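You operate a simulated robot arm through the tools that you are given. There is no shell and no other tool.

You are at the controls of a simulated robot arm. One attempt, no reset.

## Task
Copy the log to logger 72, then lock it away again.
Fine: it lies in the locked drawer; stand it in the black dock, press Store, wait for Copied; copy to no other; drawer shut and locked; other loggers, bench switch, dials, plugs and Run bench stay. Set down upright: what you pick out.

Only the result counts: the job must be done as asked and must still hold three seconds after the hand-in. Knocking over, shifting, dropping, spilling or breaking anything else fails it.

## Robot
A 6-joint arm with a fingered hand, fixed in place. Base frame: the origin is at the foot of the arm, x ahead of it, y to its left, z up. Readings come in m, degrees, newtons and seconds.
With the tool pointing down near the work surface it reaches from about 0.1 to 0.62 m from the base axis. Its first joint turns from -166.0 to 166.0 degrees. Payload 4 kg.
The tool frame sits at the grasp point between the pads (the TCP): z along the fingers, y along the line on which they close. The tips reach 0.026 m beyond it. Largest opening 0.148 m; the body of the gripper starts 0.073 m behind the TCP. The gripper is a hand of 3 fingers: y runs from the thumb to the fingers, the wrist lies at [0, 0, -0.239] in the tool frame.
Orientation is told as [roll, pitch, yaw] about the base's x, y, z axes, in that order, counted from this pose: with the fingers straight down and closing along the base's y, the tool's x points along the base's -x, its y along +y and its z along -z.

## Interface
- The arm moves only by the tool step_arm. Its argument "steps" is one flat list of numbers, 6 for each row, row after row: the shift along the tool's x, y, z in m, then the turn, a rotation vector about the tool's x, y, z in degrees. In form: [tx, ty, tz, wx, wy, wz, tx, ty, tz, wx, wy, wz, ...]. A call has 1 to 20 rows; each row is the pose to reach, as a shift and turn from the pose commanded when the call began, along the tool's axes at that moment. Rows are played at 5 a second. More than 0.05 m and 8.6 degrees between two rows, and nothing of the call is played. A pose out of reach is approached as far as the arm can. The call stops where the force on the tool passes 80 N (or 10 N more than at its start, if that is more) or the arm is blocked; 0.2 s more then pass. In this call time passes only in rows, and 0.2 s behind the last. The reply holds the time, the measured pose of the TCP, the force on the tool along the base axes, the opening and the grip force, in the units named above and with some noise, with the torque about the TCP (base axes, N m) and any sound that the robot's microphone picked up.
- Cameras (640 x 400 px; columns grow to the right, rows downward): "scene" is fixed at [0.0404, 0.4944, 1.2636]; the picture's right is [-0.69, -0.73, 0.00], its down [-0.22, 0.21, -0.95] and it looks along [0.69, -0.66, -0.30] (base axes); focal length 214 px, centre (320, 200). "wrist" rides on the gripper at [0.068, -0.039, -0.09] in the tool frame; the picture's right is [0.50, 0.87, 0.00], its down [-0.66, 0.38, -0.65] and it looks along [-0.57, 0.33, 0.76] (tool axes); focal length 222 px, centre (320, 200). There is no depth. A picture from a camera that has moved, and an enlarged one, comes with that camera's place and axes in the base frame and with its lens. The place of the scene camera against the robot may be out by one fixed shift of up to 0.018 m in any direction.
- snapshot(camera): a new picture of that camera. It takes no simulated time.
- raise_lower(by): slides the trunk up (or, below 0, down) by that many m; the arm rides with it, the base frame stays. It gives what a move gives, with no picture.
- finger_targets(finger1, finger2, thumb_bend): sets how far each is bent, from 0 (flat) to 1 (curled in); at 0.3 the hand is open as for a grip, at 0.7 the pads meet at the TCP. One left out holds its place. A second passes; each finger stops where it meets its share of the squeeze, and holds until it gets a number again. It is the only way to open and close the hand. It gives what a move gives, with no picture; readings hold the bend of each and the force on the fingers (four entries, about 0 where the hand has none), thumb and palm.
- zoom(camera, box): a new picture of the part [left, top, right, bottom] of that camera's present view, enlarged. It takes no simulated time.
- sign_off(): hands the job in; it is judged then, once.

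Places have to be worked out from the pictures, the camera data and where the tool is seen. Open the gripper and draw the arm clear of the work before you hand the job in, unless the task says otherwise.

The tools are called after "Emit:" as name(argument=value, ...) on one line, values as JSON. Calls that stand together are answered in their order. step_arm: Moves the arm, as the interface text tells. Its arguments: {"type":"object","properties":{"steps":{"type":"array"}},"required":["steps"]} The other tools are called the same way: raise_lower (by) slides the trunk up or down; finger_targets (finger1, finger2, thumb_bend) moves the fingers one by one; snapshot (camera) takes a picture; zoom (camera, box) takes an enlarged picture of a part of a camera's view; sign_off () hands the job in.

At the start:

```text
t: 0.0
position: [0.364, 0.1575, 1.2779]
orientation: [0.0, 0.0, 0.0]
wrist_force: [0.3, -0.7, 0.1]
torque: [0.03, 0.01, -0.01]
finger_gap: 0.148
grasp_force: 0.1
shape: jaw
bend: [0.3, 0.3, 0.3]
finger forces: [0.1, 0.1, 0.0, 0.0, 0.0, 0.0]
trunk travel left (down, up): [-0.275, 0.042]
```

scene: 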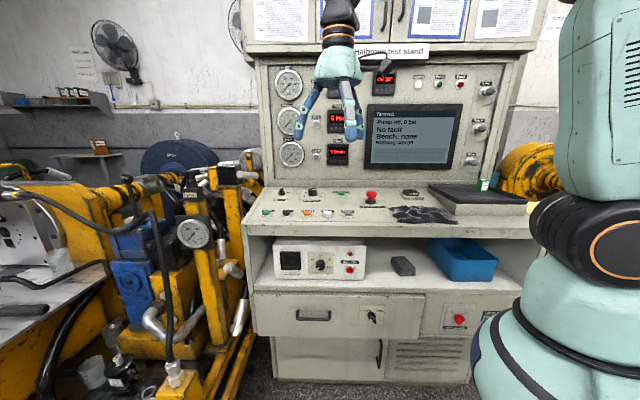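
wrist: 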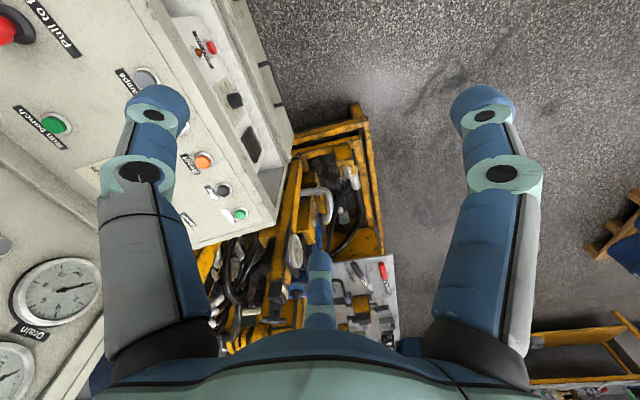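

I start by looking closely at the bench from the scene camera: screen, console, shelf, drawer and lock.

Emit:
zoom(camera="scene", box=[240, 220, 400, 320])

Emit:
zoom(camera="scene", box=[380, 220, 540, 320])

Emit:
zoom(camera="scene", box=[240, 160, 400, 260])

Emit:
zoom(camera="scene", box=[360, 60, 520, 160])

Emit:
zoom(camera="scene", box=[380, 140, 540, 240])

Emit:
zoom(camera="scene", box=[240, 280, 400, 380])

```text
4.00 times, centred on (320, 270) of scene
camera zoom: at [0.0404, 0.4944, 1.2636], right [-0.69, -0.73, 0.0], down [-0.22, 0.21, -0.95], along [0.69, -0.66, -0.3], focal length 858 px, centre (320, -80)
```

zoom: 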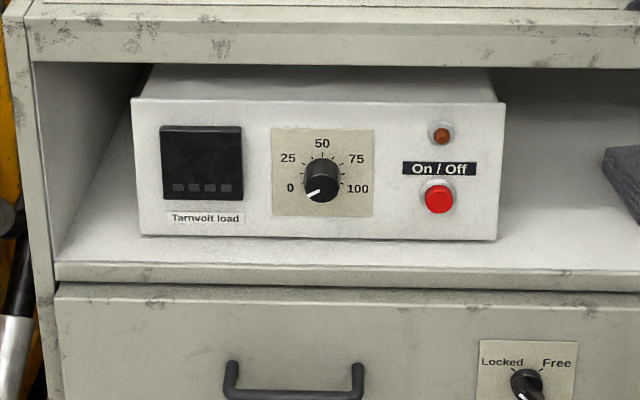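

```text
4.00 times, centred on (460, 270) of scene
camera zoom: at [0.0404, 0.4944, 1.2636], right [-0.69, -0.73, 0.0], down [-0.22, 0.21, -0.95], along [0.69, -0.66, -0.3], focal length 858 px, centre (-240, -80)
```

zoom: 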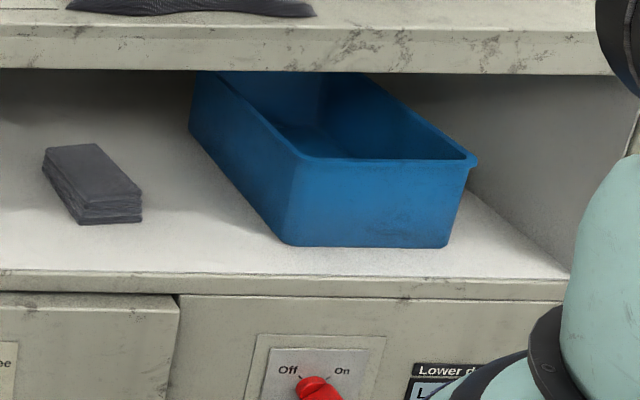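

```text
4.00 times, centred on (320, 210) of scene
camera zoom: at [0.0404, 0.4944, 1.2636], right [-0.69, -0.73, 0.0], down [-0.22, 0.21, -0.95], along [0.69, -0.66, -0.3], focal length 858 px, centre (320, 160)
```

zoom: 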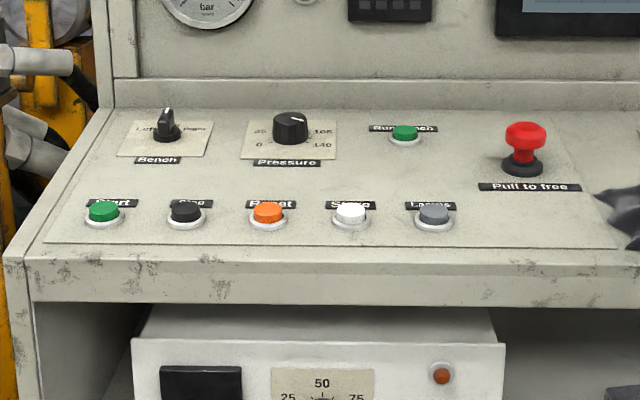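

```text
4.00 times, centred on (440, 110) of scene
camera zoom: at [0.0404, 0.4944, 1.2636], right [-0.69, -0.73, 0.0], down [-0.22, 0.21, -0.95], along [0.69, -0.66, -0.3], focal length 858 px, centre (-160, 560)
```

zoom: 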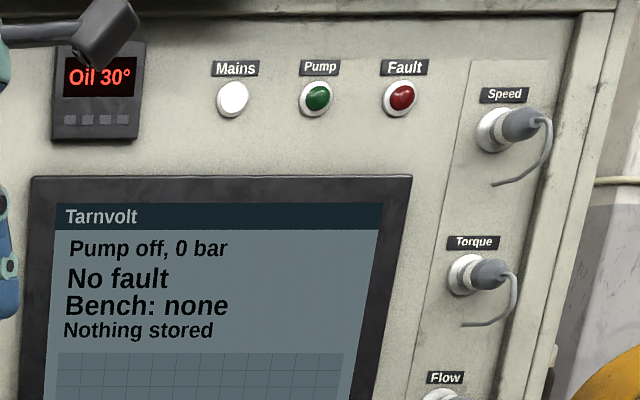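

```text
4.00 times, centred on (460, 190) of scene
camera zoom: at [0.0404, 0.4944, 1.2636], right [-0.69, -0.73, 0.0], down [-0.22, 0.21, -0.95], along [0.69, -0.66, -0.3], focal length 858 px, centre (-240, 240)
```

zoom: 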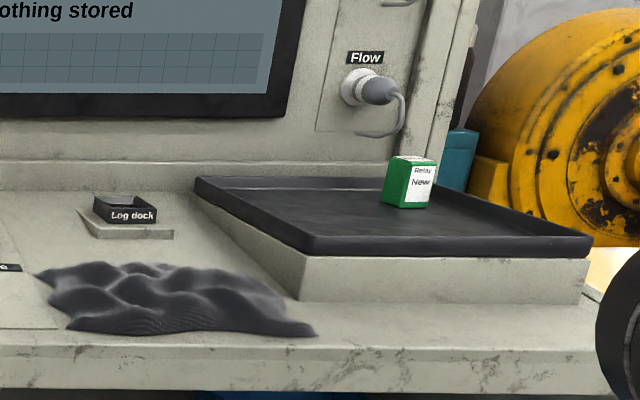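

```text
4.00 times, centred on (320, 330) of scene
camera zoom: at [0.0404, 0.4944, 1.2636], right [-0.69, -0.73, 0.0], down [-0.22, 0.21, -0.95], along [0.69, -0.66, -0.3], focal length 858 px, centre (320, -320)
```

zoom: 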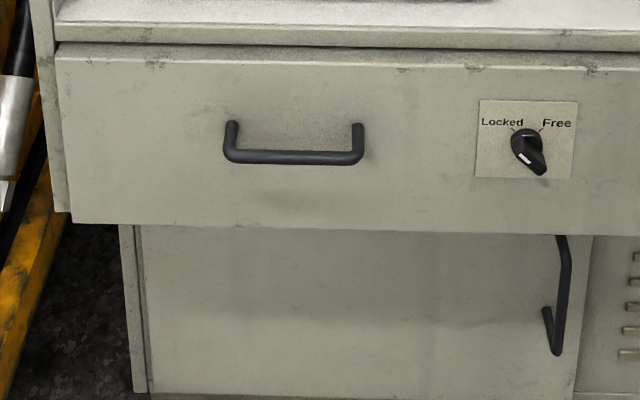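

The bench seems to stand about 0.5–0.7 m ahead with console tops near z≈1.0. I look closer at the lock, the screen status and what the wrist camera shows.

Emit:
zoom(camera="scene", box=[352, 300, 400, 330])

Emit:
zoom(camera="scene", box=[440, 290, 520, 340])

Emit:
zoom(camera="scene", box=[390, 180, 454, 220])

Emit:
zoom(camera="scene", box=[260, 180, 356, 240])

Emit:
zoom(camera="wrist", box=[0, 0, 320, 200])

Emit:
zoom(camera="scene", box=[260, 0, 420, 100])

```text
13.33 times, centred on (376, 315) of scene
camera zoom: at [0.0404, 0.4944, 1.2636], right [-0.69, -0.73, 0.0], down [-0.22, 0.21, -0.95], along [0.69, -0.66, -0.3], focal length 2860 px, centre (-427, -1333)
```

zoom: 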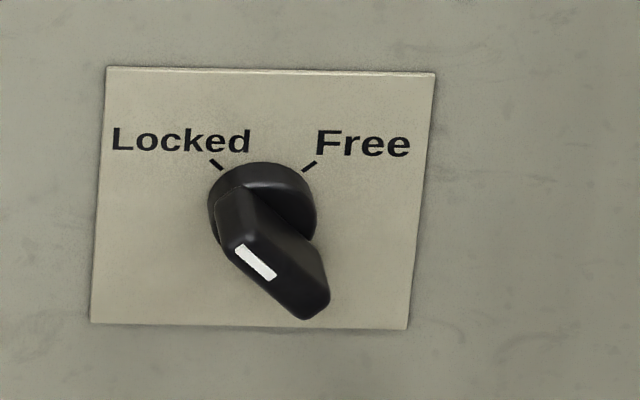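

```text
8.00 times, centred on (480, 315) of scene
camera zoom: at [0.0404, 0.4944, 1.2636], right [-0.69, -0.73, 0.0], down [-0.22, 0.21, -0.95], along [0.69, -0.66, -0.3], focal length 1716 px, centre (-960, -720)
```

zoom: 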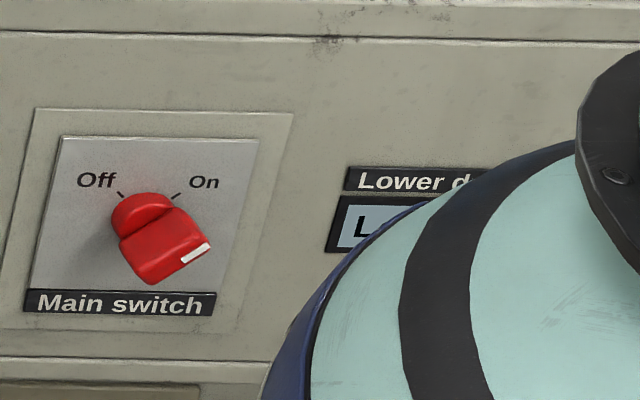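

```text
10.00 times, centred on (422, 200) of scene
camera zoom: at [0.0404, 0.4944, 1.2636], right [-0.69, -0.73, 0.0], down [-0.22, 0.21, -0.95], along [0.69, -0.66, -0.3], focal length 2145 px, centre (-700, 200)
```

zoom: 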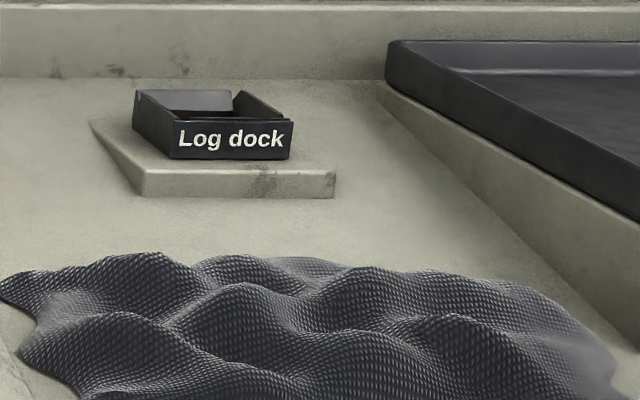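

```text
6.67 times, centred on (308, 210) of scene
camera zoom: at [0.0404, 0.4944, 1.2636], right [-0.69, -0.73, 0.0], down [-0.22, 0.21, -0.95], along [0.69, -0.66, -0.3], focal length 1430 px, centre (400, 133)
```

zoom: 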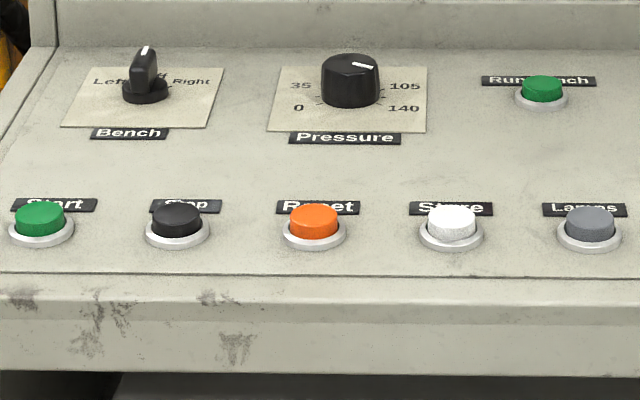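

```text
2.00 times, centred on (160, 100) of wrist
camera zoom: at [0.2964, 0.1176, 1.3687], right [-0.5, 0.87, 0.0], down [0.66, 0.38, 0.65], along [0.57, 0.33, -0.76], focal length 444 px, centre (640, 400)
```

zoom: 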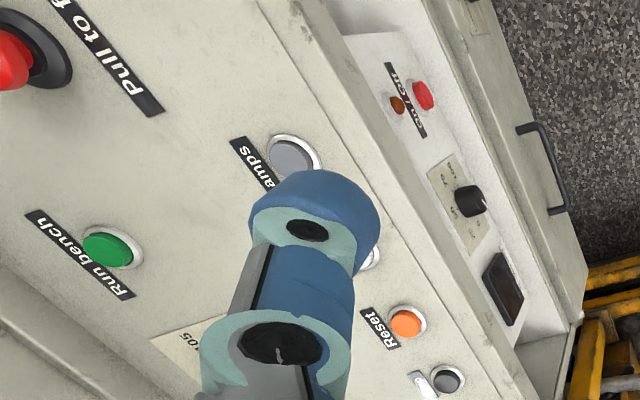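

```text
4.00 times, centred on (340, 50) of scene
camera zoom: at [0.0404, 0.4944, 1.2636], right [-0.69, -0.73, 0.0], down [-0.22, 0.21, -0.95], along [0.69, -0.66, -0.3], focal length 858 px, centre (240, 800)
```

zoom: 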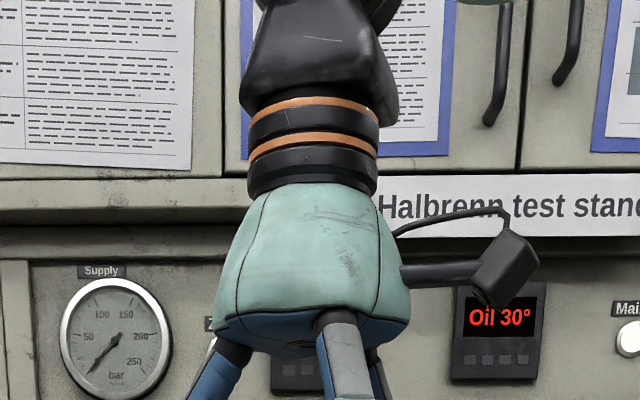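

The lock bar points upper-left at "Locked", main switch is On, and the Store button is white, fourth in the front row. I check how the hand's fingers are arranged and look at the upper area and drawer surroundings.

Emit:
zoom(camera="scene", box=[280, 70, 392, 140])

Emit:
zoom(camera="scene", box=[460, 0, 640, 400])

Emit:
zoom(camera="scene", box=[440, 165, 520, 215])

Emit:
zoom(camera="wrist", box=[80, 200, 560, 400])

```text
5.71 times, centred on (336, 105) of scene
camera zoom: at [0.0404, 0.4944, 1.2636], right [-0.69, -0.73, 0.0], down [-0.22, 0.21, -0.95], along [0.69, -0.66, -0.3], focal length 1226 px, centre (229, 743)
```

zoom: 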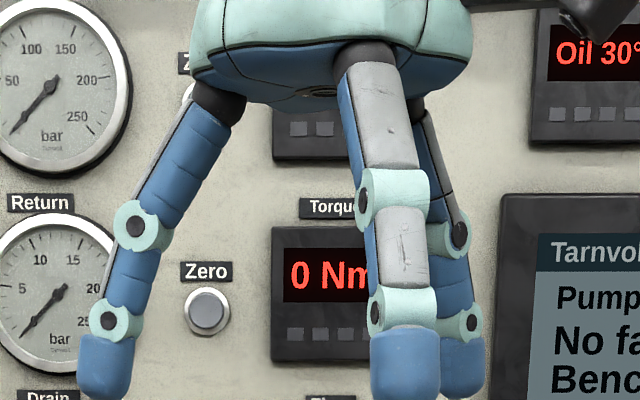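

```text
1.00 times, centred on (550, 200) of scene (not enlarged: the box is as wide or as high as the picture)
camera zoom: at [0.0404, 0.4944, 1.2636], right [-0.69, -0.73, 0.0], down [-0.22, 0.21, -0.95], along [0.69, -0.66, -0.3], focal length 214 px, centre (90, 200)
```

zoom: 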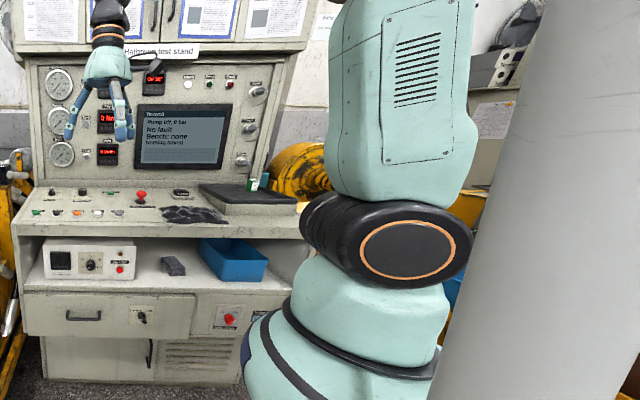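

```text
8.00 times, centred on (480, 190) of scene
camera zoom: at [0.0404, 0.4944, 1.2636], right [-0.69, -0.73, 0.0], down [-0.22, 0.21, -0.95], along [0.69, -0.66, -0.3], focal length 1716 px, centre (-960, 280)
```

zoom: 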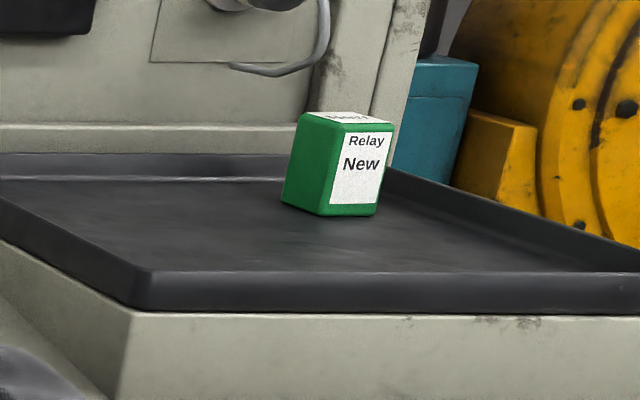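

```text
1.33 times, centred on (320, 300) of wrist
camera zoom: at [0.2964, 0.1176, 1.3687], right [-0.5, 0.87, 0.0], down [0.66, 0.38, 0.65], along [0.57, 0.33, -0.76], focal length 296 px, centre (320, 67)
```

zoom: 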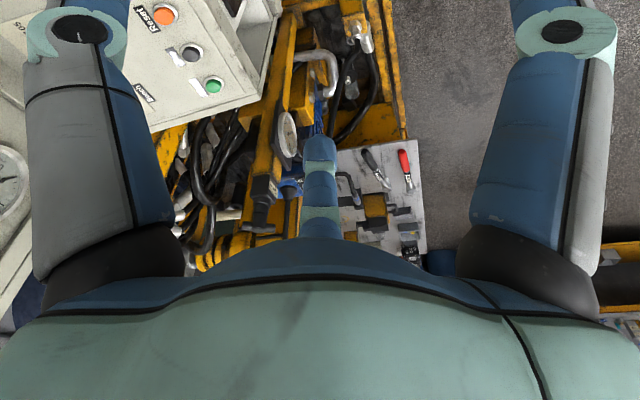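

The hand is a three-finger concentric one (thumb at −y, fingers at ±60° opposite). I judge the bench front faces roughly (−0.7, +0.7, 0), so I turn the tool in place from down to horizontal, pointing at the bench, well clear of it.

Emit:
step_arm(steps=[0, 0, 0, 5.785, -5.785, 0, 0, 0, 0, 11.57, -11.57, 0, 0, 0, 0, 17.355, -17.355, 0, 0, 0, 0, 23.14, -23.14, 0, 0, 0, 0, 28.925, -28.925, 0, 0, 0, 0, 34.71, -34.71, 0, 0, 0, 0, 40.495, -40.495, 0, 0, 0, 0, 46.28, -46.28, 0, 0, 0, 0, 52.065, -52.065, 0, 0, 0, 0, 57.85, -57.85, 0, 0, 0, 0, 63.64, -63.64, 0])

```text
t: 2.4
position: [0.3622, 0.157, 1.277]
orientation: [-90.2, -44.9, 45.2]
wrist_force: [0.1, 0.4, 0.0]
torque: [0.01, 0.02, 0.02]
finger_gap: 0.1479
grasp_force: 0.1
shape: jaw
bend: [0.3, 0.3, 0.3]
finger forces: [0.0, 0.0, 0.0, 0.1, 0.0, 0.1]
trunk travel left (down, up): [-0.275, 0.042]
```

The turn was reached without trouble. I look from both cameras.

Emit:
snapshot(camera="wrist")

Emit:
snapshot(camera="scene")

```text
taken
camera wrist: at [0.2468, 0.1676, 1.2576], right [0.18, 0.18, -0.97], down [0.05, 0.98, 0.19], along [0.98, -0.09, 0.17], focal length 222 px, centre (320, 200)
```

wrist: 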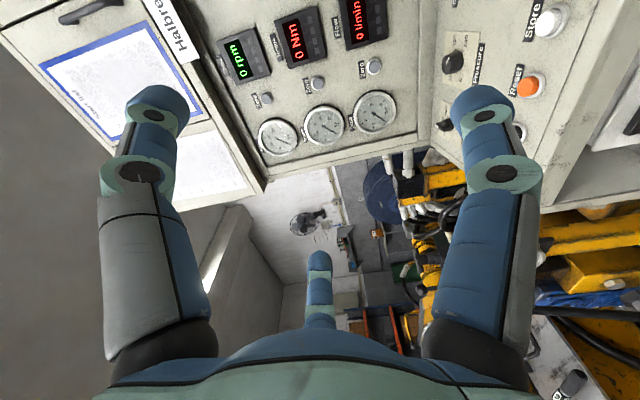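

```text
taken
```

scene: 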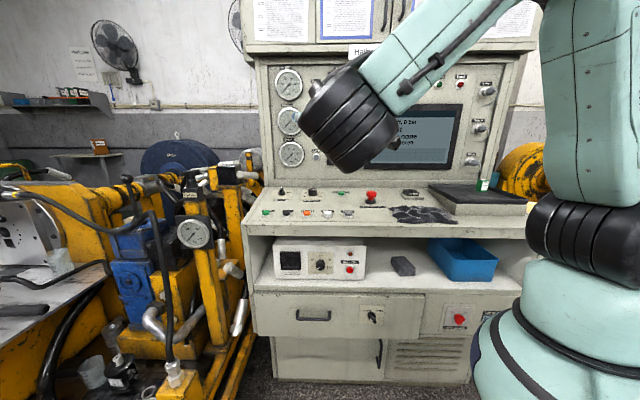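

The scene picture shows the hand hovering in front of the screen panel, clear of everything. I lower the trunk to bring the arm to drawer height.

Emit:
raise_lower(by=-0.26)

Emit:
snapshot(camera="scene")

Emit:
snapshot(camera="wrist")

```text
t: 5.1
position: [0.3641, 0.1562, 1.0179]
orientation: [-90.1, -45.0, 45.0]
wrist_force: [-0.7, -0.2, 0.4]
torque: [0.0, 0.03, 0.0]
finger_gap: 0.1477
grasp_force: 0.1
shape: jaw
bend: [0.3, 0.3, 0.3]
finger forces: [0.1, 0.0, 0.0, 0.0, 0.1, 0.0]
trunk travel left (down, up): [-0.015, 0.302]
```

```text
taken
```

scene: 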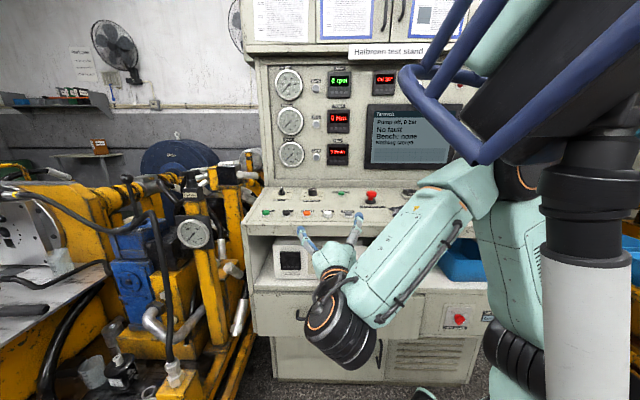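

```text
taken
camera wrist: at [0.2467, 0.1671, 0.9982], right [0.18, 0.18, -0.97], down [0.05, 0.98, 0.2], along [0.98, -0.09, 0.17], focal length 222 px, centre (320, 200)
```

wrist: 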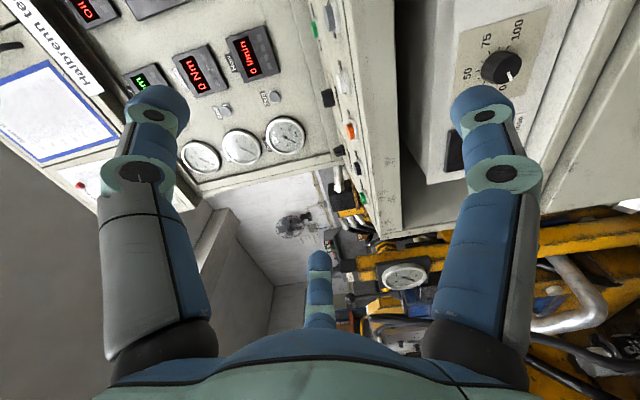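

All clear; the hand is in front of the load unit now. I move it down and slightly back, to about (0.30, 0.19, 0.72), to view the drawer front and lock with the wrist camera.

Emit:
step_arm(steps=[0.0284, 0.0246, -0.0087, 0, 0, 0, 0.0568, 0.0493, -0.0173, 0, 0, 0, 0.0852, 0.0739, -0.026, 0, 0, 0, 0.1136, 0.0986, -0.0347, 0, 0, 0, 0.1419, 0.1232, -0.0433, 0, 0, 0, 0.1703, 0.1478, -0.052, 0, 0, 0, 0.1987, 0.1725, -0.0606, 0, 0, 0, 0.2271, 0.1971, -0.0693, 0, 0, 0])

Emit:
snapshot(camera="wrist")

Emit:
snapshot(camera="scene")

```text
t: 6.9
position: [0.2998, 0.1912, 0.7173]
orientation: [-90.0, -45.0, 45.0]
wrist_force: [0.5, -0.4, -0.1]
torque: [0.01, 0.03, -0.02]
finger_gap: 0.1479
grasp_force: 0.0
shape: jaw
bend: [0.3, 0.3, 0.3]
finger forces: [0.0, 0.0, 0.1, 0.1, 0.1, 0.0]
trunk travel left (down, up): [-0.015, 0.302]
```

```text
taken
camera wrist: at [0.1834, 0.2011, 0.6979], right [0.18, 0.18, -0.97], down [0.05, 0.98, 0.2], along [0.98, -0.09, 0.17], focal length 222 px, centre (320, 200)
```

wrist: 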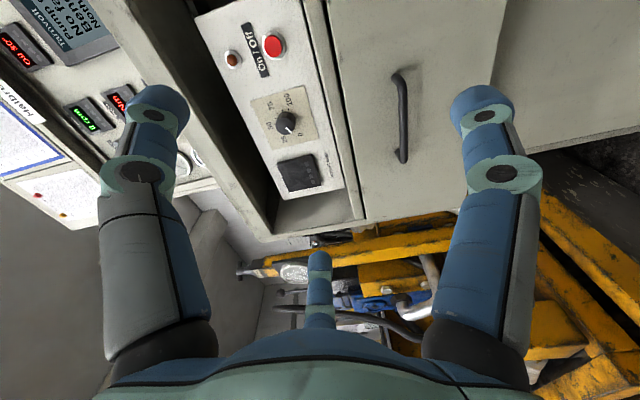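

```text
taken
```

scene: 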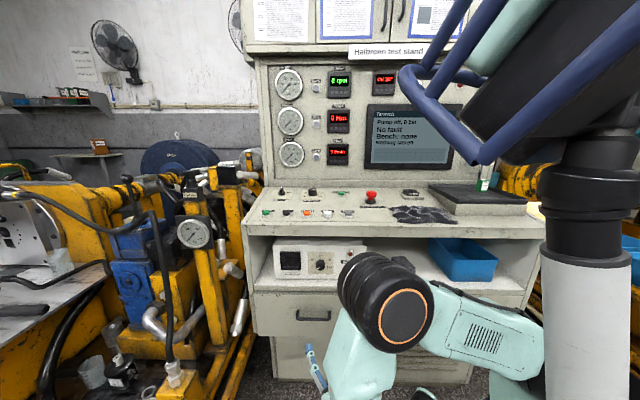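

The handle triangulates to about (0.504, 0.081, 0.613) and the bench yaw is very nearly 45°, so the lock should be near (0.36, −0.09, 0.60). I move to a hover about 0.12 m in front of the lock to see it with the wrist camera.

Emit:
step_arm(steps=[0.0314, -0.0045, 0.0204, 0, 0, 0, 0.0627, -0.009, 0.0408, 0, 0, 0, 0.0941, -0.0135, 0.0611, 0, 0, 0, 0.1254, -0.0179, 0.0815, 0, 0, 0, 0.1568, -0.0224, 0.1019, 0, 0, 0, 0.1881, -0.0269, 0.1223, 0, 0, 0])

Emit:
snapshot(camera="wrist")

Emit:
snapshot(camera="scene")

```text
t: 8.3
position: [0.2797, -0.0026, 0.6031]
orientation: [-90.0, -45.0, 45.1]
wrist_force: [-0.3, 0.2, -0.2]
torque: [0.0, 0.01, -0.01]
finger_gap: 0.1478
grasp_force: 0.0
shape: jaw
bend: [0.3, 0.3, 0.3]
finger forces: [0.0, 0.0, 0.1, 0.1, 0.0, 0.0]
trunk travel left (down, up): [-0.015, 0.302]
```

```text
taken
camera wrist: at [0.1623, 0.0071, 0.5827], right [0.18, 0.18, -0.97], down [0.05, 0.98, 0.2], along [0.98, -0.09, 0.17], focal length 222 px, centre (320, 200)
```

wrist: 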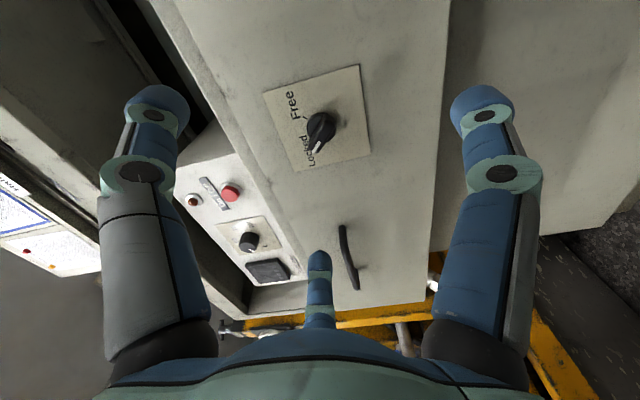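

```text
taken
```

scene: 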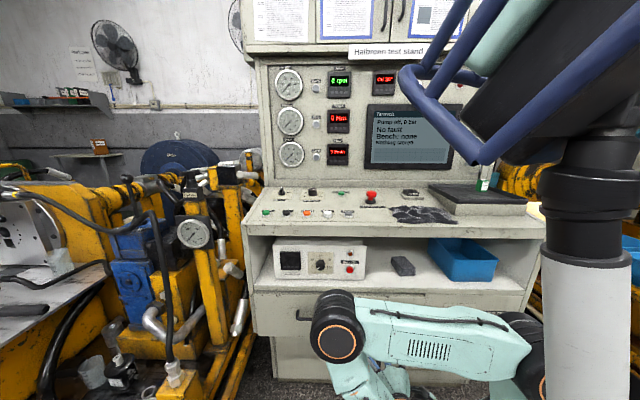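

The lock is in view near (320,128). I zoom in to locate the knob and its plate precisely.

Emit:
zoom(camera="wrist", box=[256, 60, 384, 180])

Emit:
zoom(camera="wrist", box=[180, 140, 500, 340])

```text
3.33 times, centred on (320, 120) of wrist
camera zoom: at [0.1623, 0.0071, 0.5827], right [0.18, 0.18, -0.97], down [0.05, 0.98, 0.2], along [0.98, -0.09, 0.17], focal length 740 px, centre (320, 467)
```

zoom: 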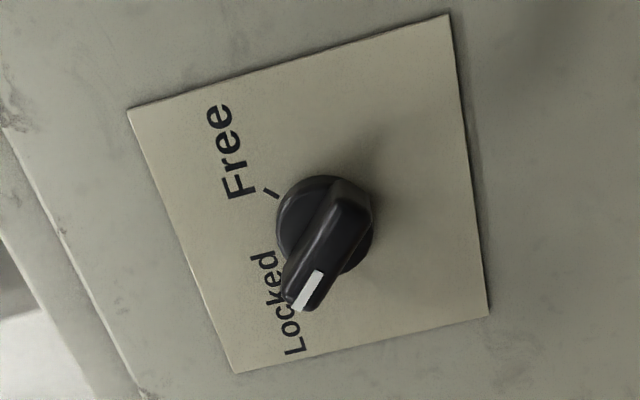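

```text
2.00 times, centred on (340, 240) of wrist
camera zoom: at [0.1623, 0.0071, 0.5827], right [0.18, 0.18, -0.97], down [0.05, 0.98, 0.2], along [0.98, -0.09, 0.17], focal length 444 px, centre (280, 120)
```

zoom: 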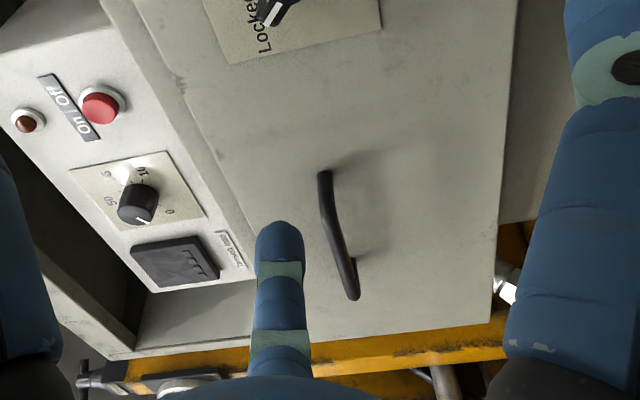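

The knob is almost straight ahead of the tool. I move 0.04 m forward along the tool axis for a second view to triangulate the knob's depth.

Emit:
step_arm(steps=[0, 0, 0.02, 0, 0, 0, 0, 0, 0.04, 0, 0, 0])

Emit:
zoom(camera="wrist", box=[240, 80, 400, 180])

Emit:
snapshot(camera="wrist")

```text
t: 8.9
position: [0.3067, -0.0275, 0.603]
orientation: [-90.1, -45.1, 45.1]
wrist_force: [0.6, -0.2, -0.4]
torque: [0.02, -0.02, -0.01]
finger_gap: 0.1479
grasp_force: 0.0
shape: jaw
bend: [0.3, 0.3, 0.3]
finger forces: [0.0, 0.0, 0.1, 0.1, 0.0, 0.0]
trunk travel left (down, up): [-0.015, 0.302]
```

```text
4.00 times, centred on (320, 130) of wrist
camera zoom: at [0.1909, -0.0191, 0.5828], right [0.18, 0.18, -0.97], down [0.05, 0.98, 0.2], along [0.98, -0.09, 0.17], focal length 888 px, centre (320, 480)
```

zoom: 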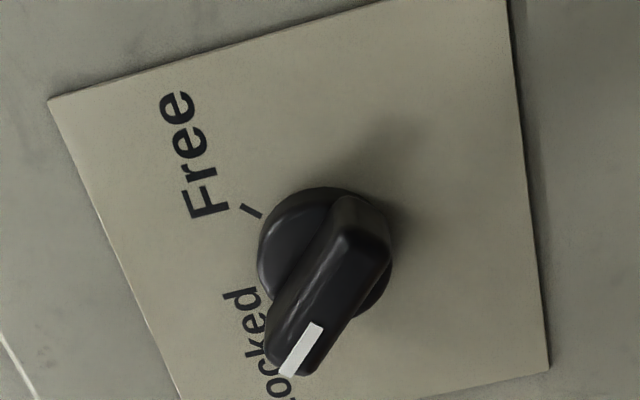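

```text
taken
camera wrist: at [0.1909, -0.0191, 0.5828], right [0.18, 0.18, -0.97], down [0.05, 0.98, 0.2], along [0.98, -0.09, 0.17], focal length 222 px, centre (320, 200)
```

wrist: 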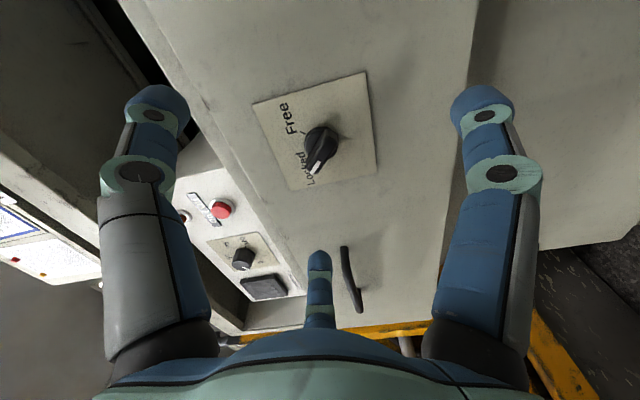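

Rough estimate: plate about 0.12 m ahead, knob about 0.02 m to the left. I shift sideways 0.048 m for a proper baseline and look again.

Emit:
step_arm(steps=[-0.02, 0.0135, 0, 0, 0, 0, -0.04, 0.027, 0, 0, 0, 0])

Emit:
zoom(camera="wrist", box=[240, 40, 400, 140])

Emit:
zoom(camera="wrist", box=[240, 140, 480, 290])

```text
t: 9.5
position: [0.342, 0.0038, 0.6118]
orientation: [-90.0, -45.0, 45.0]
wrist_force: [-0.1, -0.4, -0.9]
torque: [-0.01, -0.03, 0.0]
finger_gap: 0.1481
grasp_force: 0.1
shape: jaw
bend: [0.3, 0.3, 0.3]
finger forces: [0.0, 0.0, 0.0, 0.0, 0.1, 0.1]
trunk travel left (down, up): [-0.015, 0.302]
```

```text
4.00 times, centred on (320, 90) of wrist
camera zoom: at [0.2252, 0.0135, 0.5923], right [0.18, 0.18, -0.97], down [0.05, 0.98, 0.2], along [0.98, -0.09, 0.17], focal length 888 px, centre (320, 640)
```

zoom: 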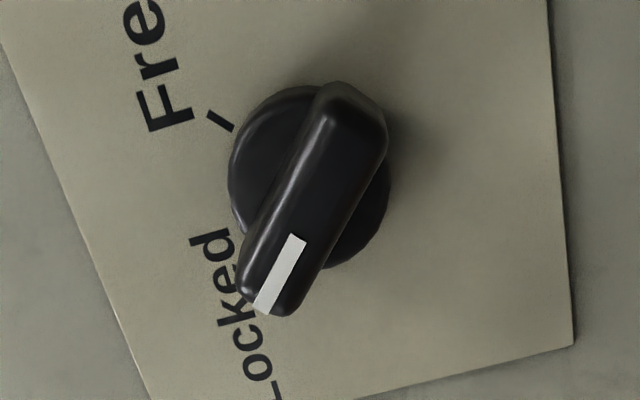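

```text
2.67 times, centred on (360, 215) of wrist
camera zoom: at [0.2252, 0.0135, 0.5923], right [0.18, 0.18, -0.97], down [0.05, 0.98, 0.2], along [0.98, -0.09, 0.17], focal length 592 px, centre (213, 160)
```

zoom: 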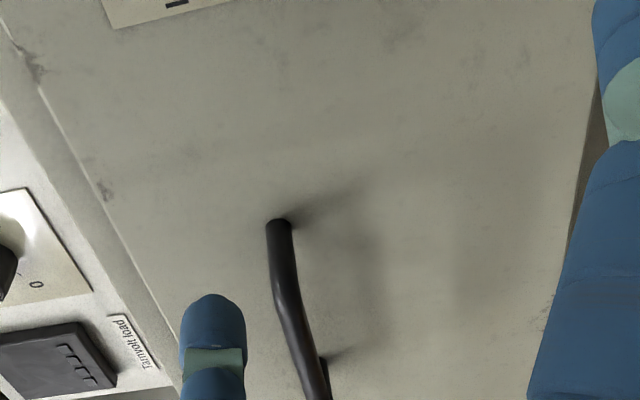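

With the sideways baseline: plate plane about 0.096 m ahead of the TCP, knob face 0.068 m ahead, knob axis about (+0.030, −0.019) in tool x, y from here, and the bar lies along tool x. I centre on it and move part-way in.

Emit:
step_arm(steps=[0.0305, -0.019, 0, 0, 0, 0, 0.0305, -0.019, 0.02, 0, 0, 0, 0.0305, -0.019, 0.035, 0, 0, 0])

Emit:
snapshot(camera="wrist")

Emit:
zoom(camera="wrist", box=[240, 120, 400, 220])

```text
t: 10.3
position: [0.3403, -0.0468, 0.6052]
orientation: [-90.0, -45.0, 45.0]
wrist_force: [0.7, 0.9, -0.2]
torque: [0.01, 0.01, -0.02]
finger_gap: 0.1482
grasp_force: 0.0
shape: jaw
bend: [0.3, 0.3, 0.3]
finger forces: [0.0, 0.1, 0.1, 0.0, 0.0, 0.0]
trunk travel left (down, up): [-0.015, 0.302]
```

```text
taken
camera wrist: at [0.2249, -0.0369, 0.5846], right [0.18, 0.18, -0.97], down [0.05, 0.98, 0.2], along [0.98, -0.09, 0.17], focal length 222 px, centre (320, 200)
```

wrist: 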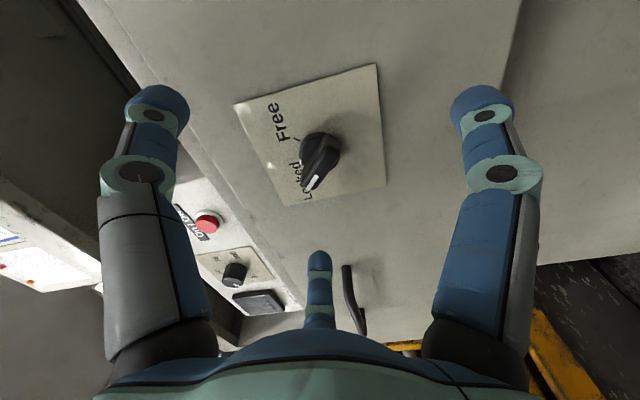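

```text
4.00 times, centred on (320, 170) of wrist
camera zoom: at [0.2249, -0.0369, 0.5846], right [0.18, 0.18, -0.97], down [0.05, 0.98, 0.2], along [0.98, -0.09, 0.17], focal length 888 px, centre (320, 320)
```

zoom: 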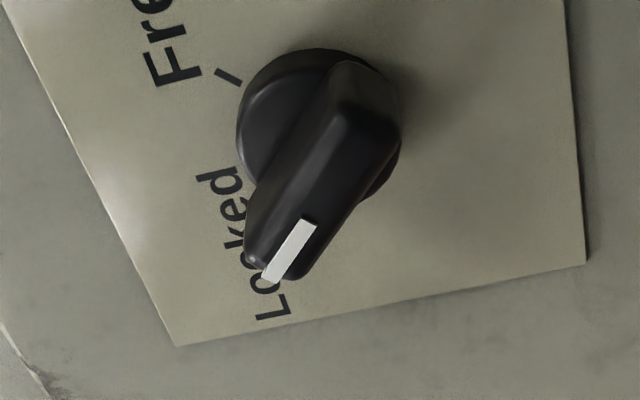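

The knob sits where expected within about 1 mm. I advance the last 0.023 m so the fingertips flank the bar, about 1 cm off the plate.

Emit:
step_arm(steps=[0, 0, 0.012, 0, 0, 0, 0, 0, 0.023, 0, 0, 0])

Emit:
finger_targets(finger1=0.54, finger2=0.54, thumb_bend=0.6)

Emit:
zoom(camera="wrist", box=[200, 100, 440, 250])

```text
t: 10.9
position: [0.3573, -0.0635, 0.6035]
orientation: [-90.0, -45.2, 45.2]
wrist_force: [-0.1, -0.3, 0.0]
torque: [0.05, 0.01, 0.02]
finger_gap: 0.1477
grasp_force: 0.1
shape: jaw
bend: [0.3, 0.3, 0.3]
finger forces: [0.0, 0.1, 0.0, 0.1, 0.0, 0.0]
trunk travel left (down, up): [-0.015, 0.302]
```

```text
t: 11.9
position: [0.3574, -0.0624, 0.6047]
orientation: [-90.0, -45.1, 45.0]
wrist_force: [-0.4, 0.2, -0.8]
torque: [0.0, -0.03, -0.03]
finger_gap: 0.0401
grasp_force: 0.0
shape: fingers
bend: [0.54, 0.54, 0.6]
finger forces: [0.0, 0.0, 0.0, 0.0, 0.1, 0.0]
trunk travel left (down, up): [-0.015, 0.302]
```

```text
2.67 times, centred on (320, 175) of wrist
camera zoom: at [0.2409, -0.0533, 0.5848], right [0.18, 0.18, -0.97], down [0.05, 0.98, 0.2], along [0.98, -0.09, 0.17], focal length 592 px, centre (320, 267)
```

zoom: 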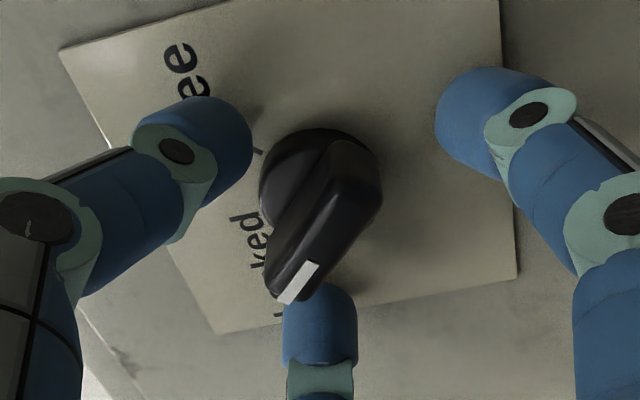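

The fingers surround the bar evenly. I close them onto it.

Emit:
finger_targets(finger1=0.68, finger2=0.68, thumb_bend=0.7)

Emit:
zoom(camera="wrist", box=[200, 100, 440, 250])

```text
t: 12.9
position: [0.3574, -0.063, 0.6041]
orientation: [-90.0, -45.0, 45.0]
wrist_force: [-1.9, 2.2, -4.3]
torque: [-0.01, 0.07, -0.04]
finger_gap: 0.0164
grasp_force: 9.9
shape: fingers
bend: [0.61, 0.62, 0.69]
finger forces: [5.5, 4.4, 0.0, 0.0, 8.8, 0.0]
trunk travel left (down, up): [-0.015, 0.302]
```

```text
2.67 times, centred on (320, 175) of wrist
camera zoom: at [0.2409, -0.0533, 0.5848], right [0.18, 0.18, -0.97], down [0.05, 0.98, 0.2], along [0.98, -0.09, 0.17], focal length 592 px, centre (320, 267)
```

zoom: 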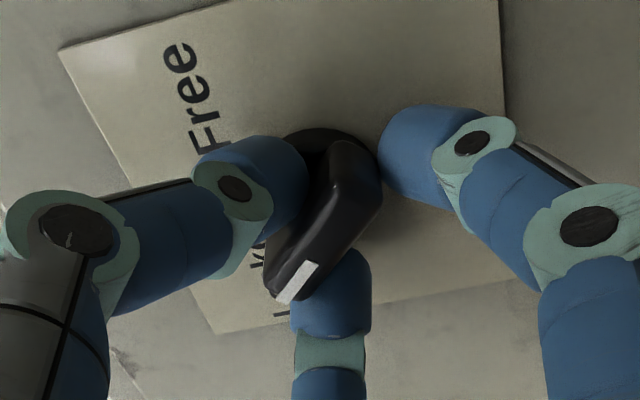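

The bar is gripped (about 10 N). I turn it +32° about the tool axis (clockwise from the front) first and check that it follows.

Emit:
step_arm(steps=[0, 0, 0, 0, 0, 8, 0, 0, 0, 0, 0, 16, 0, 0, 0, 0, 0, 24, 0, 0, 0, 0, 0, 32])

Emit:
zoom(camera="wrist", box=[200, 100, 440, 250])

```text
t: 13.9
position: [0.3584, -0.0638, 0.6048]
orientation: [-89.9, -77.1, 45.0]
wrist_force: [4.1, 3.4, -7.4]
torque: [0.11, 0.15, 0.08]
finger_gap: 0.0165
grasp_force: 7.2
shape: fingers
bend: [0.61, 0.63, 0.69]
finger forces: [6.7, 5.2, 0.0, 0.0, 3.3, 0.0]
trunk travel left (down, up): [-0.015, 0.302]
```

```text
2.67 times, centred on (320, 175) of wrist
camera zoom: at [0.2565, -0.0374, 0.548], right [0.52, 0.52, -0.68], down [-0.1, 0.83, 0.55], along [0.85, -0.22, 0.48], focal length 592 px, centre (320, 267)
```

zoom: 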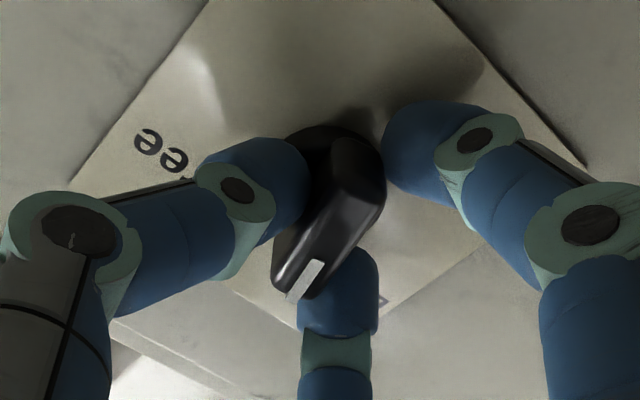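

The knob turned with the hand. I continue another 56° (88° in total).

Emit:
step_arm(steps=[0, 0, 0, 0, 0, 8, 0, 0, 0, 0, 0, 16, 0, 0, 0, 0, 0, 24, 0, 0, 0, 0, 0, 32, 0, 0, 0, 0, 0, 40, 0, 0, 0, 0, 0, 48, 0, 0, 0, 0, 0, 56])

Emit:
zoom(camera="wrist", box=[200, 100, 440, 250])

```text
t: 15.5
position: [0.3565, -0.0623, 0.6035]
orientation: [90.0, -46.8, -135.0]
wrist_force: [8.9, 5.0, -2.1]
torque: [0.04, 0.1, 0.23]
finger_gap: 0.0183
grasp_force: 7.4
shape: fingers
bend: [0.6, 0.64, 0.69]
finger forces: [7.5, 4.3, 0.1, 0.0, 2.8, 0.1]
trunk travel left (down, up): [-0.015, 0.302]
```

```text
2.67 times, centred on (320, 175) of wrist
camera zoom: at [0.3061, 0.0132, 0.5293], right [0.69, 0.69, 0.23], down [-0.58, 0.34, 0.74], along [0.43, -0.64, 0.64], focal length 592 px, centre (320, 267)
```

zoom: 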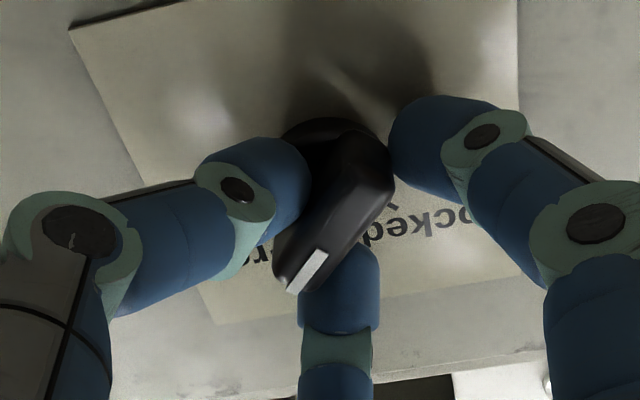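

The bar followed and now points toward "Free". I push 6° further to make sure it reaches the Free mark, then let go and look.

Emit:
step_arm(steps=[0, 0, 0, 0, 0, 3, 0, 0, 0, 0, 0, 6])

Emit:
finger_targets(finger1=0.5, finger2=0.5, thumb_bend=0.5)

Emit:
zoom(camera="wrist", box=[200, 100, 440, 250])

```text
t: 16.1
position: [0.3576, -0.0628, 0.6041]
orientation: [90.0, -41.0, -135.1]
wrist_force: [6.6, 5.9, -0.1]
torque: [-0.02, 0.11, 0.24]
finger_gap: 0.0174
grasp_force: 6.9
shape: fingers
bend: [0.6, 0.64, 0.69]
finger forces: [5.8, 5.6, 0.0, 0.0, 3.1, 0.0]
trunk travel left (down, up): [-0.015, 0.302]
```

```text
t: 17.1
position: [0.357, -0.0634, 0.6051]
orientation: [90.0, -41.0, -135.0]
wrist_force: [0.0, 0.9, -0.5]
torque: [0.0, -0.01, -0.05]
finger_gap: 0.0615
grasp_force: 0.0
shape: fingers
bend: [0.5, 0.5, 0.5]
finger forces: [0.1, 0.1, 0.1, 0.0, 0.1, 0.0]
trunk travel left (down, up): [-0.015, 0.302]
```

```text
2.67 times, centred on (320, 175) of wrist
camera zoom: at [0.3111, 0.0182, 0.5316], right [0.67, 0.67, 0.33], down [-0.64, 0.29, 0.72], along [0.38, -0.69, 0.62], focal length 592 px, centre (320, 267)
```

zoom: 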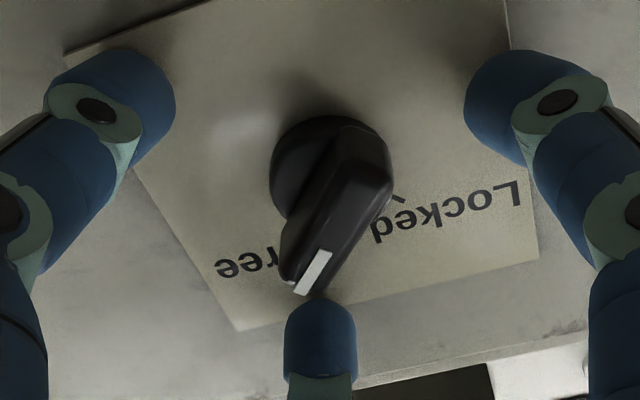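

The pointer now lies over the Free tick. I back off to see the whole lock clearly.

Emit:
step_arm(steps=[0, 0, -0.03, 0, 0, 0, 0, 0, -0.06, 0, 0, 0, 0, 0, -0.08, 0, 0, 0])

Emit:
finger_targets(finger1=0.3, finger2=0.3, thumb_bend=0.3)

Emit:
snapshot(camera="wrist")

Emit:
zoom(camera="wrist", box=[240, 50, 400, 150])

```text
t: 17.9
position: [0.3005, -0.007, 0.6042]
orientation: [90.1, -41.0, -135.0]
wrist_force: [-0.3, -0.3, 0.0]
torque: [0.0, 0.0, 0.01]
finger_gap: 0.0613
grasp_force: 0.1
shape: fingers
bend: [0.5, 0.5, 0.5]
finger forces: [0.0, 0.1, 0.1, 0.0, 0.0, 0.0]
trunk travel left (down, up): [-0.015, 0.302]
```

```text
t: 18.9
position: [0.3006, -0.0084, 0.6056]
orientation: [90.1, -41.0, -135.1]
wrist_force: [0.9, 0.9, -0.1]
torque: [-0.02, -0.03, 0.03]
finger_gap: 0.1262
grasp_force: 0.0
shape: fingers
bend: [0.3, 0.3, 0.3]
finger forces: [0.0, 0.1, 0.0, 0.0, 0.0, 0.0]
trunk travel left (down, up): [-0.015, 0.302]
```

```text
taken
camera wrist: at [0.255, 0.0732, 0.5315], right [0.67, 0.67, 0.33], down [-0.64, 0.29, 0.72], along [0.38, -0.69, 0.62], focal length 222 px, centre (320, 200)
```

wrist: 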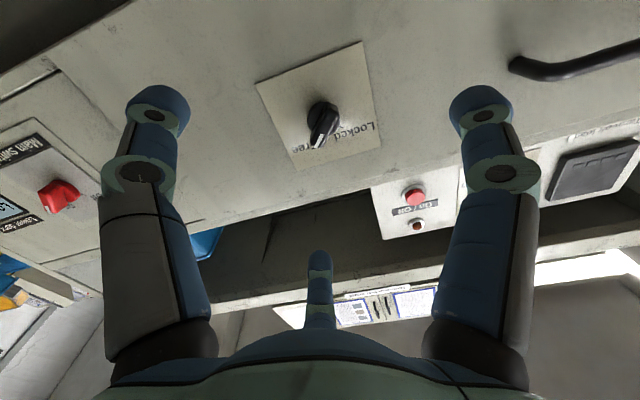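

```text
4.00 times, centred on (320, 100) of wrist
camera zoom: at [0.255, 0.0732, 0.5315], right [0.67, 0.67, 0.33], down [-0.64, 0.29, 0.72], along [0.38, -0.69, 0.62], focal length 888 px, centre (320, 600)
```

zoom: 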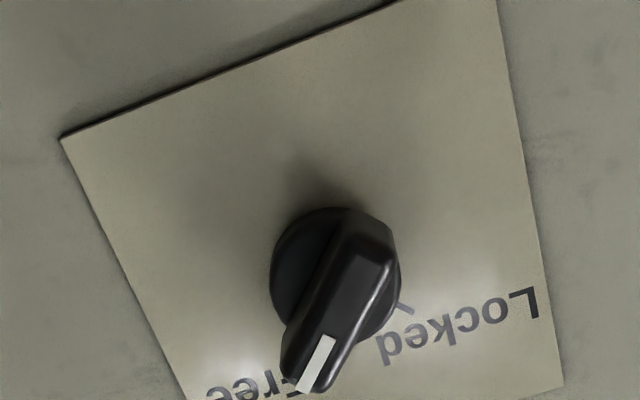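

The lock now points to Free (turned about 90°). Next the drawer handle: I rotate another 41° so the closing line is vertical, and shift left about 0.216 m to stand in front of the handle bar, still clear of it.

Emit:
step_arm(steps=[0.0261, 0.0249, 0, 0, 0, 6.83, 0.0522, 0.0498, 0, 0, 0, 13.67, 0.0783, 0.0747, 0, 0, 0, 20.5, 0.1043, 0.0995, 0, 0, 0, 27.33, 0.1304, 0.1244, 0, 0, 0, 34.17, 0.1565, 0.1493, 0, 0, 0, 41])

Emit:
snapshot(camera="wrist")

Emit:
snapshot(camera="scene")

```text
t: 20.3
position: [0.4627, 0.152, 0.6167]
orientation: [90.0, -0.2, -135.1]
wrist_force: [-0.3, 0.0, 0.1]
torque: [-0.03, 0.04, 0.01]
finger_gap: 0.1266
grasp_force: 0.0
shape: fingers
bend: [0.3, 0.3, 0.3]
finger forces: [0.0, 0.0, 0.0, 0.0, 0.0, 0.0]
out of reach, approached as far as the arm can: row 5, 6
trunk travel left (down, up): [-0.015, 0.302]
```

```text
taken
camera wrist: at [0.4466, 0.2632, 0.5786], right [0.36, 0.35, 0.86], down [-0.92, 0.0, 0.38], along [0.13, -0.94, 0.33], focal length 222 px, centre (320, 200)
```

wrist: 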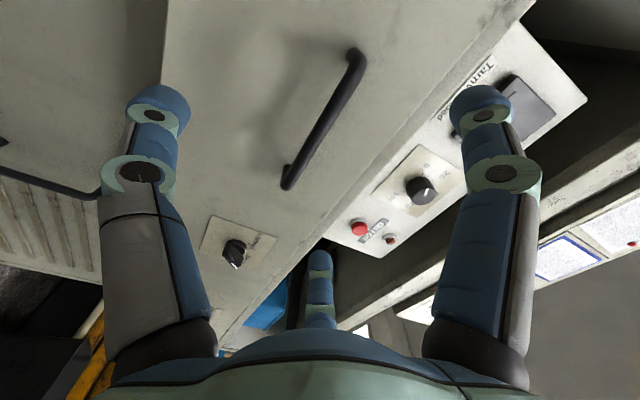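

```text
taken
```

scene: 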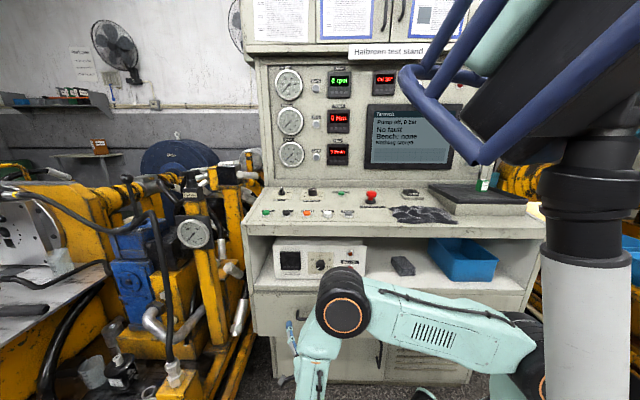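

The handle bar is straight ahead. I zoom in for its exact line and standoff.

Emit:
zoom(camera="wrist", box=[220, 30, 420, 205])

Emit:
step_arm(steps=[0, 0, 0, 0, 0, 0])

```text
2.29 times, centred on (320, 118) of wrist
camera zoom: at [0.4466, 0.2632, 0.5786], right [0.36, 0.35, 0.86], down [-0.92, 0.0, 0.38], along [0.13, -0.94, 0.33], focal length 508 px, centre (320, 389)
```

zoom: 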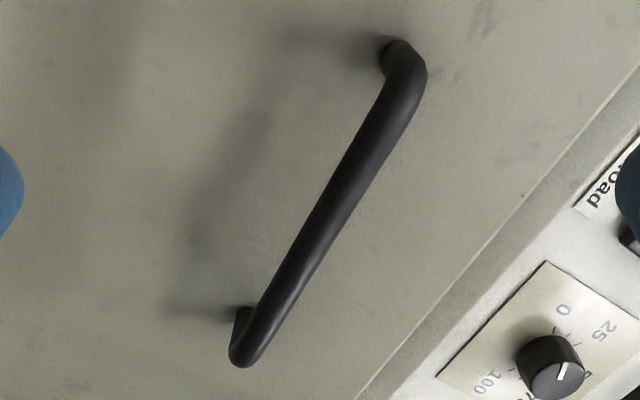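

```text
t: 20.7
position: [0.4623, 0.1514, 0.6168]
orientation: [90.0, -0.2, -135.1]
wrist_force: [0.6, -0.4, 0.1]
torque: [0.01, -0.02, 0.0]
finger_gap: 0.1263
grasp_force: 0.1
shape: fingers
bend: [0.3, 0.3, 0.3]
finger forces: [0.0, 0.0, 0.0, 0.0, 0.0, 0.0]
trunk travel left (down, up): [-0.015, 0.302]
```

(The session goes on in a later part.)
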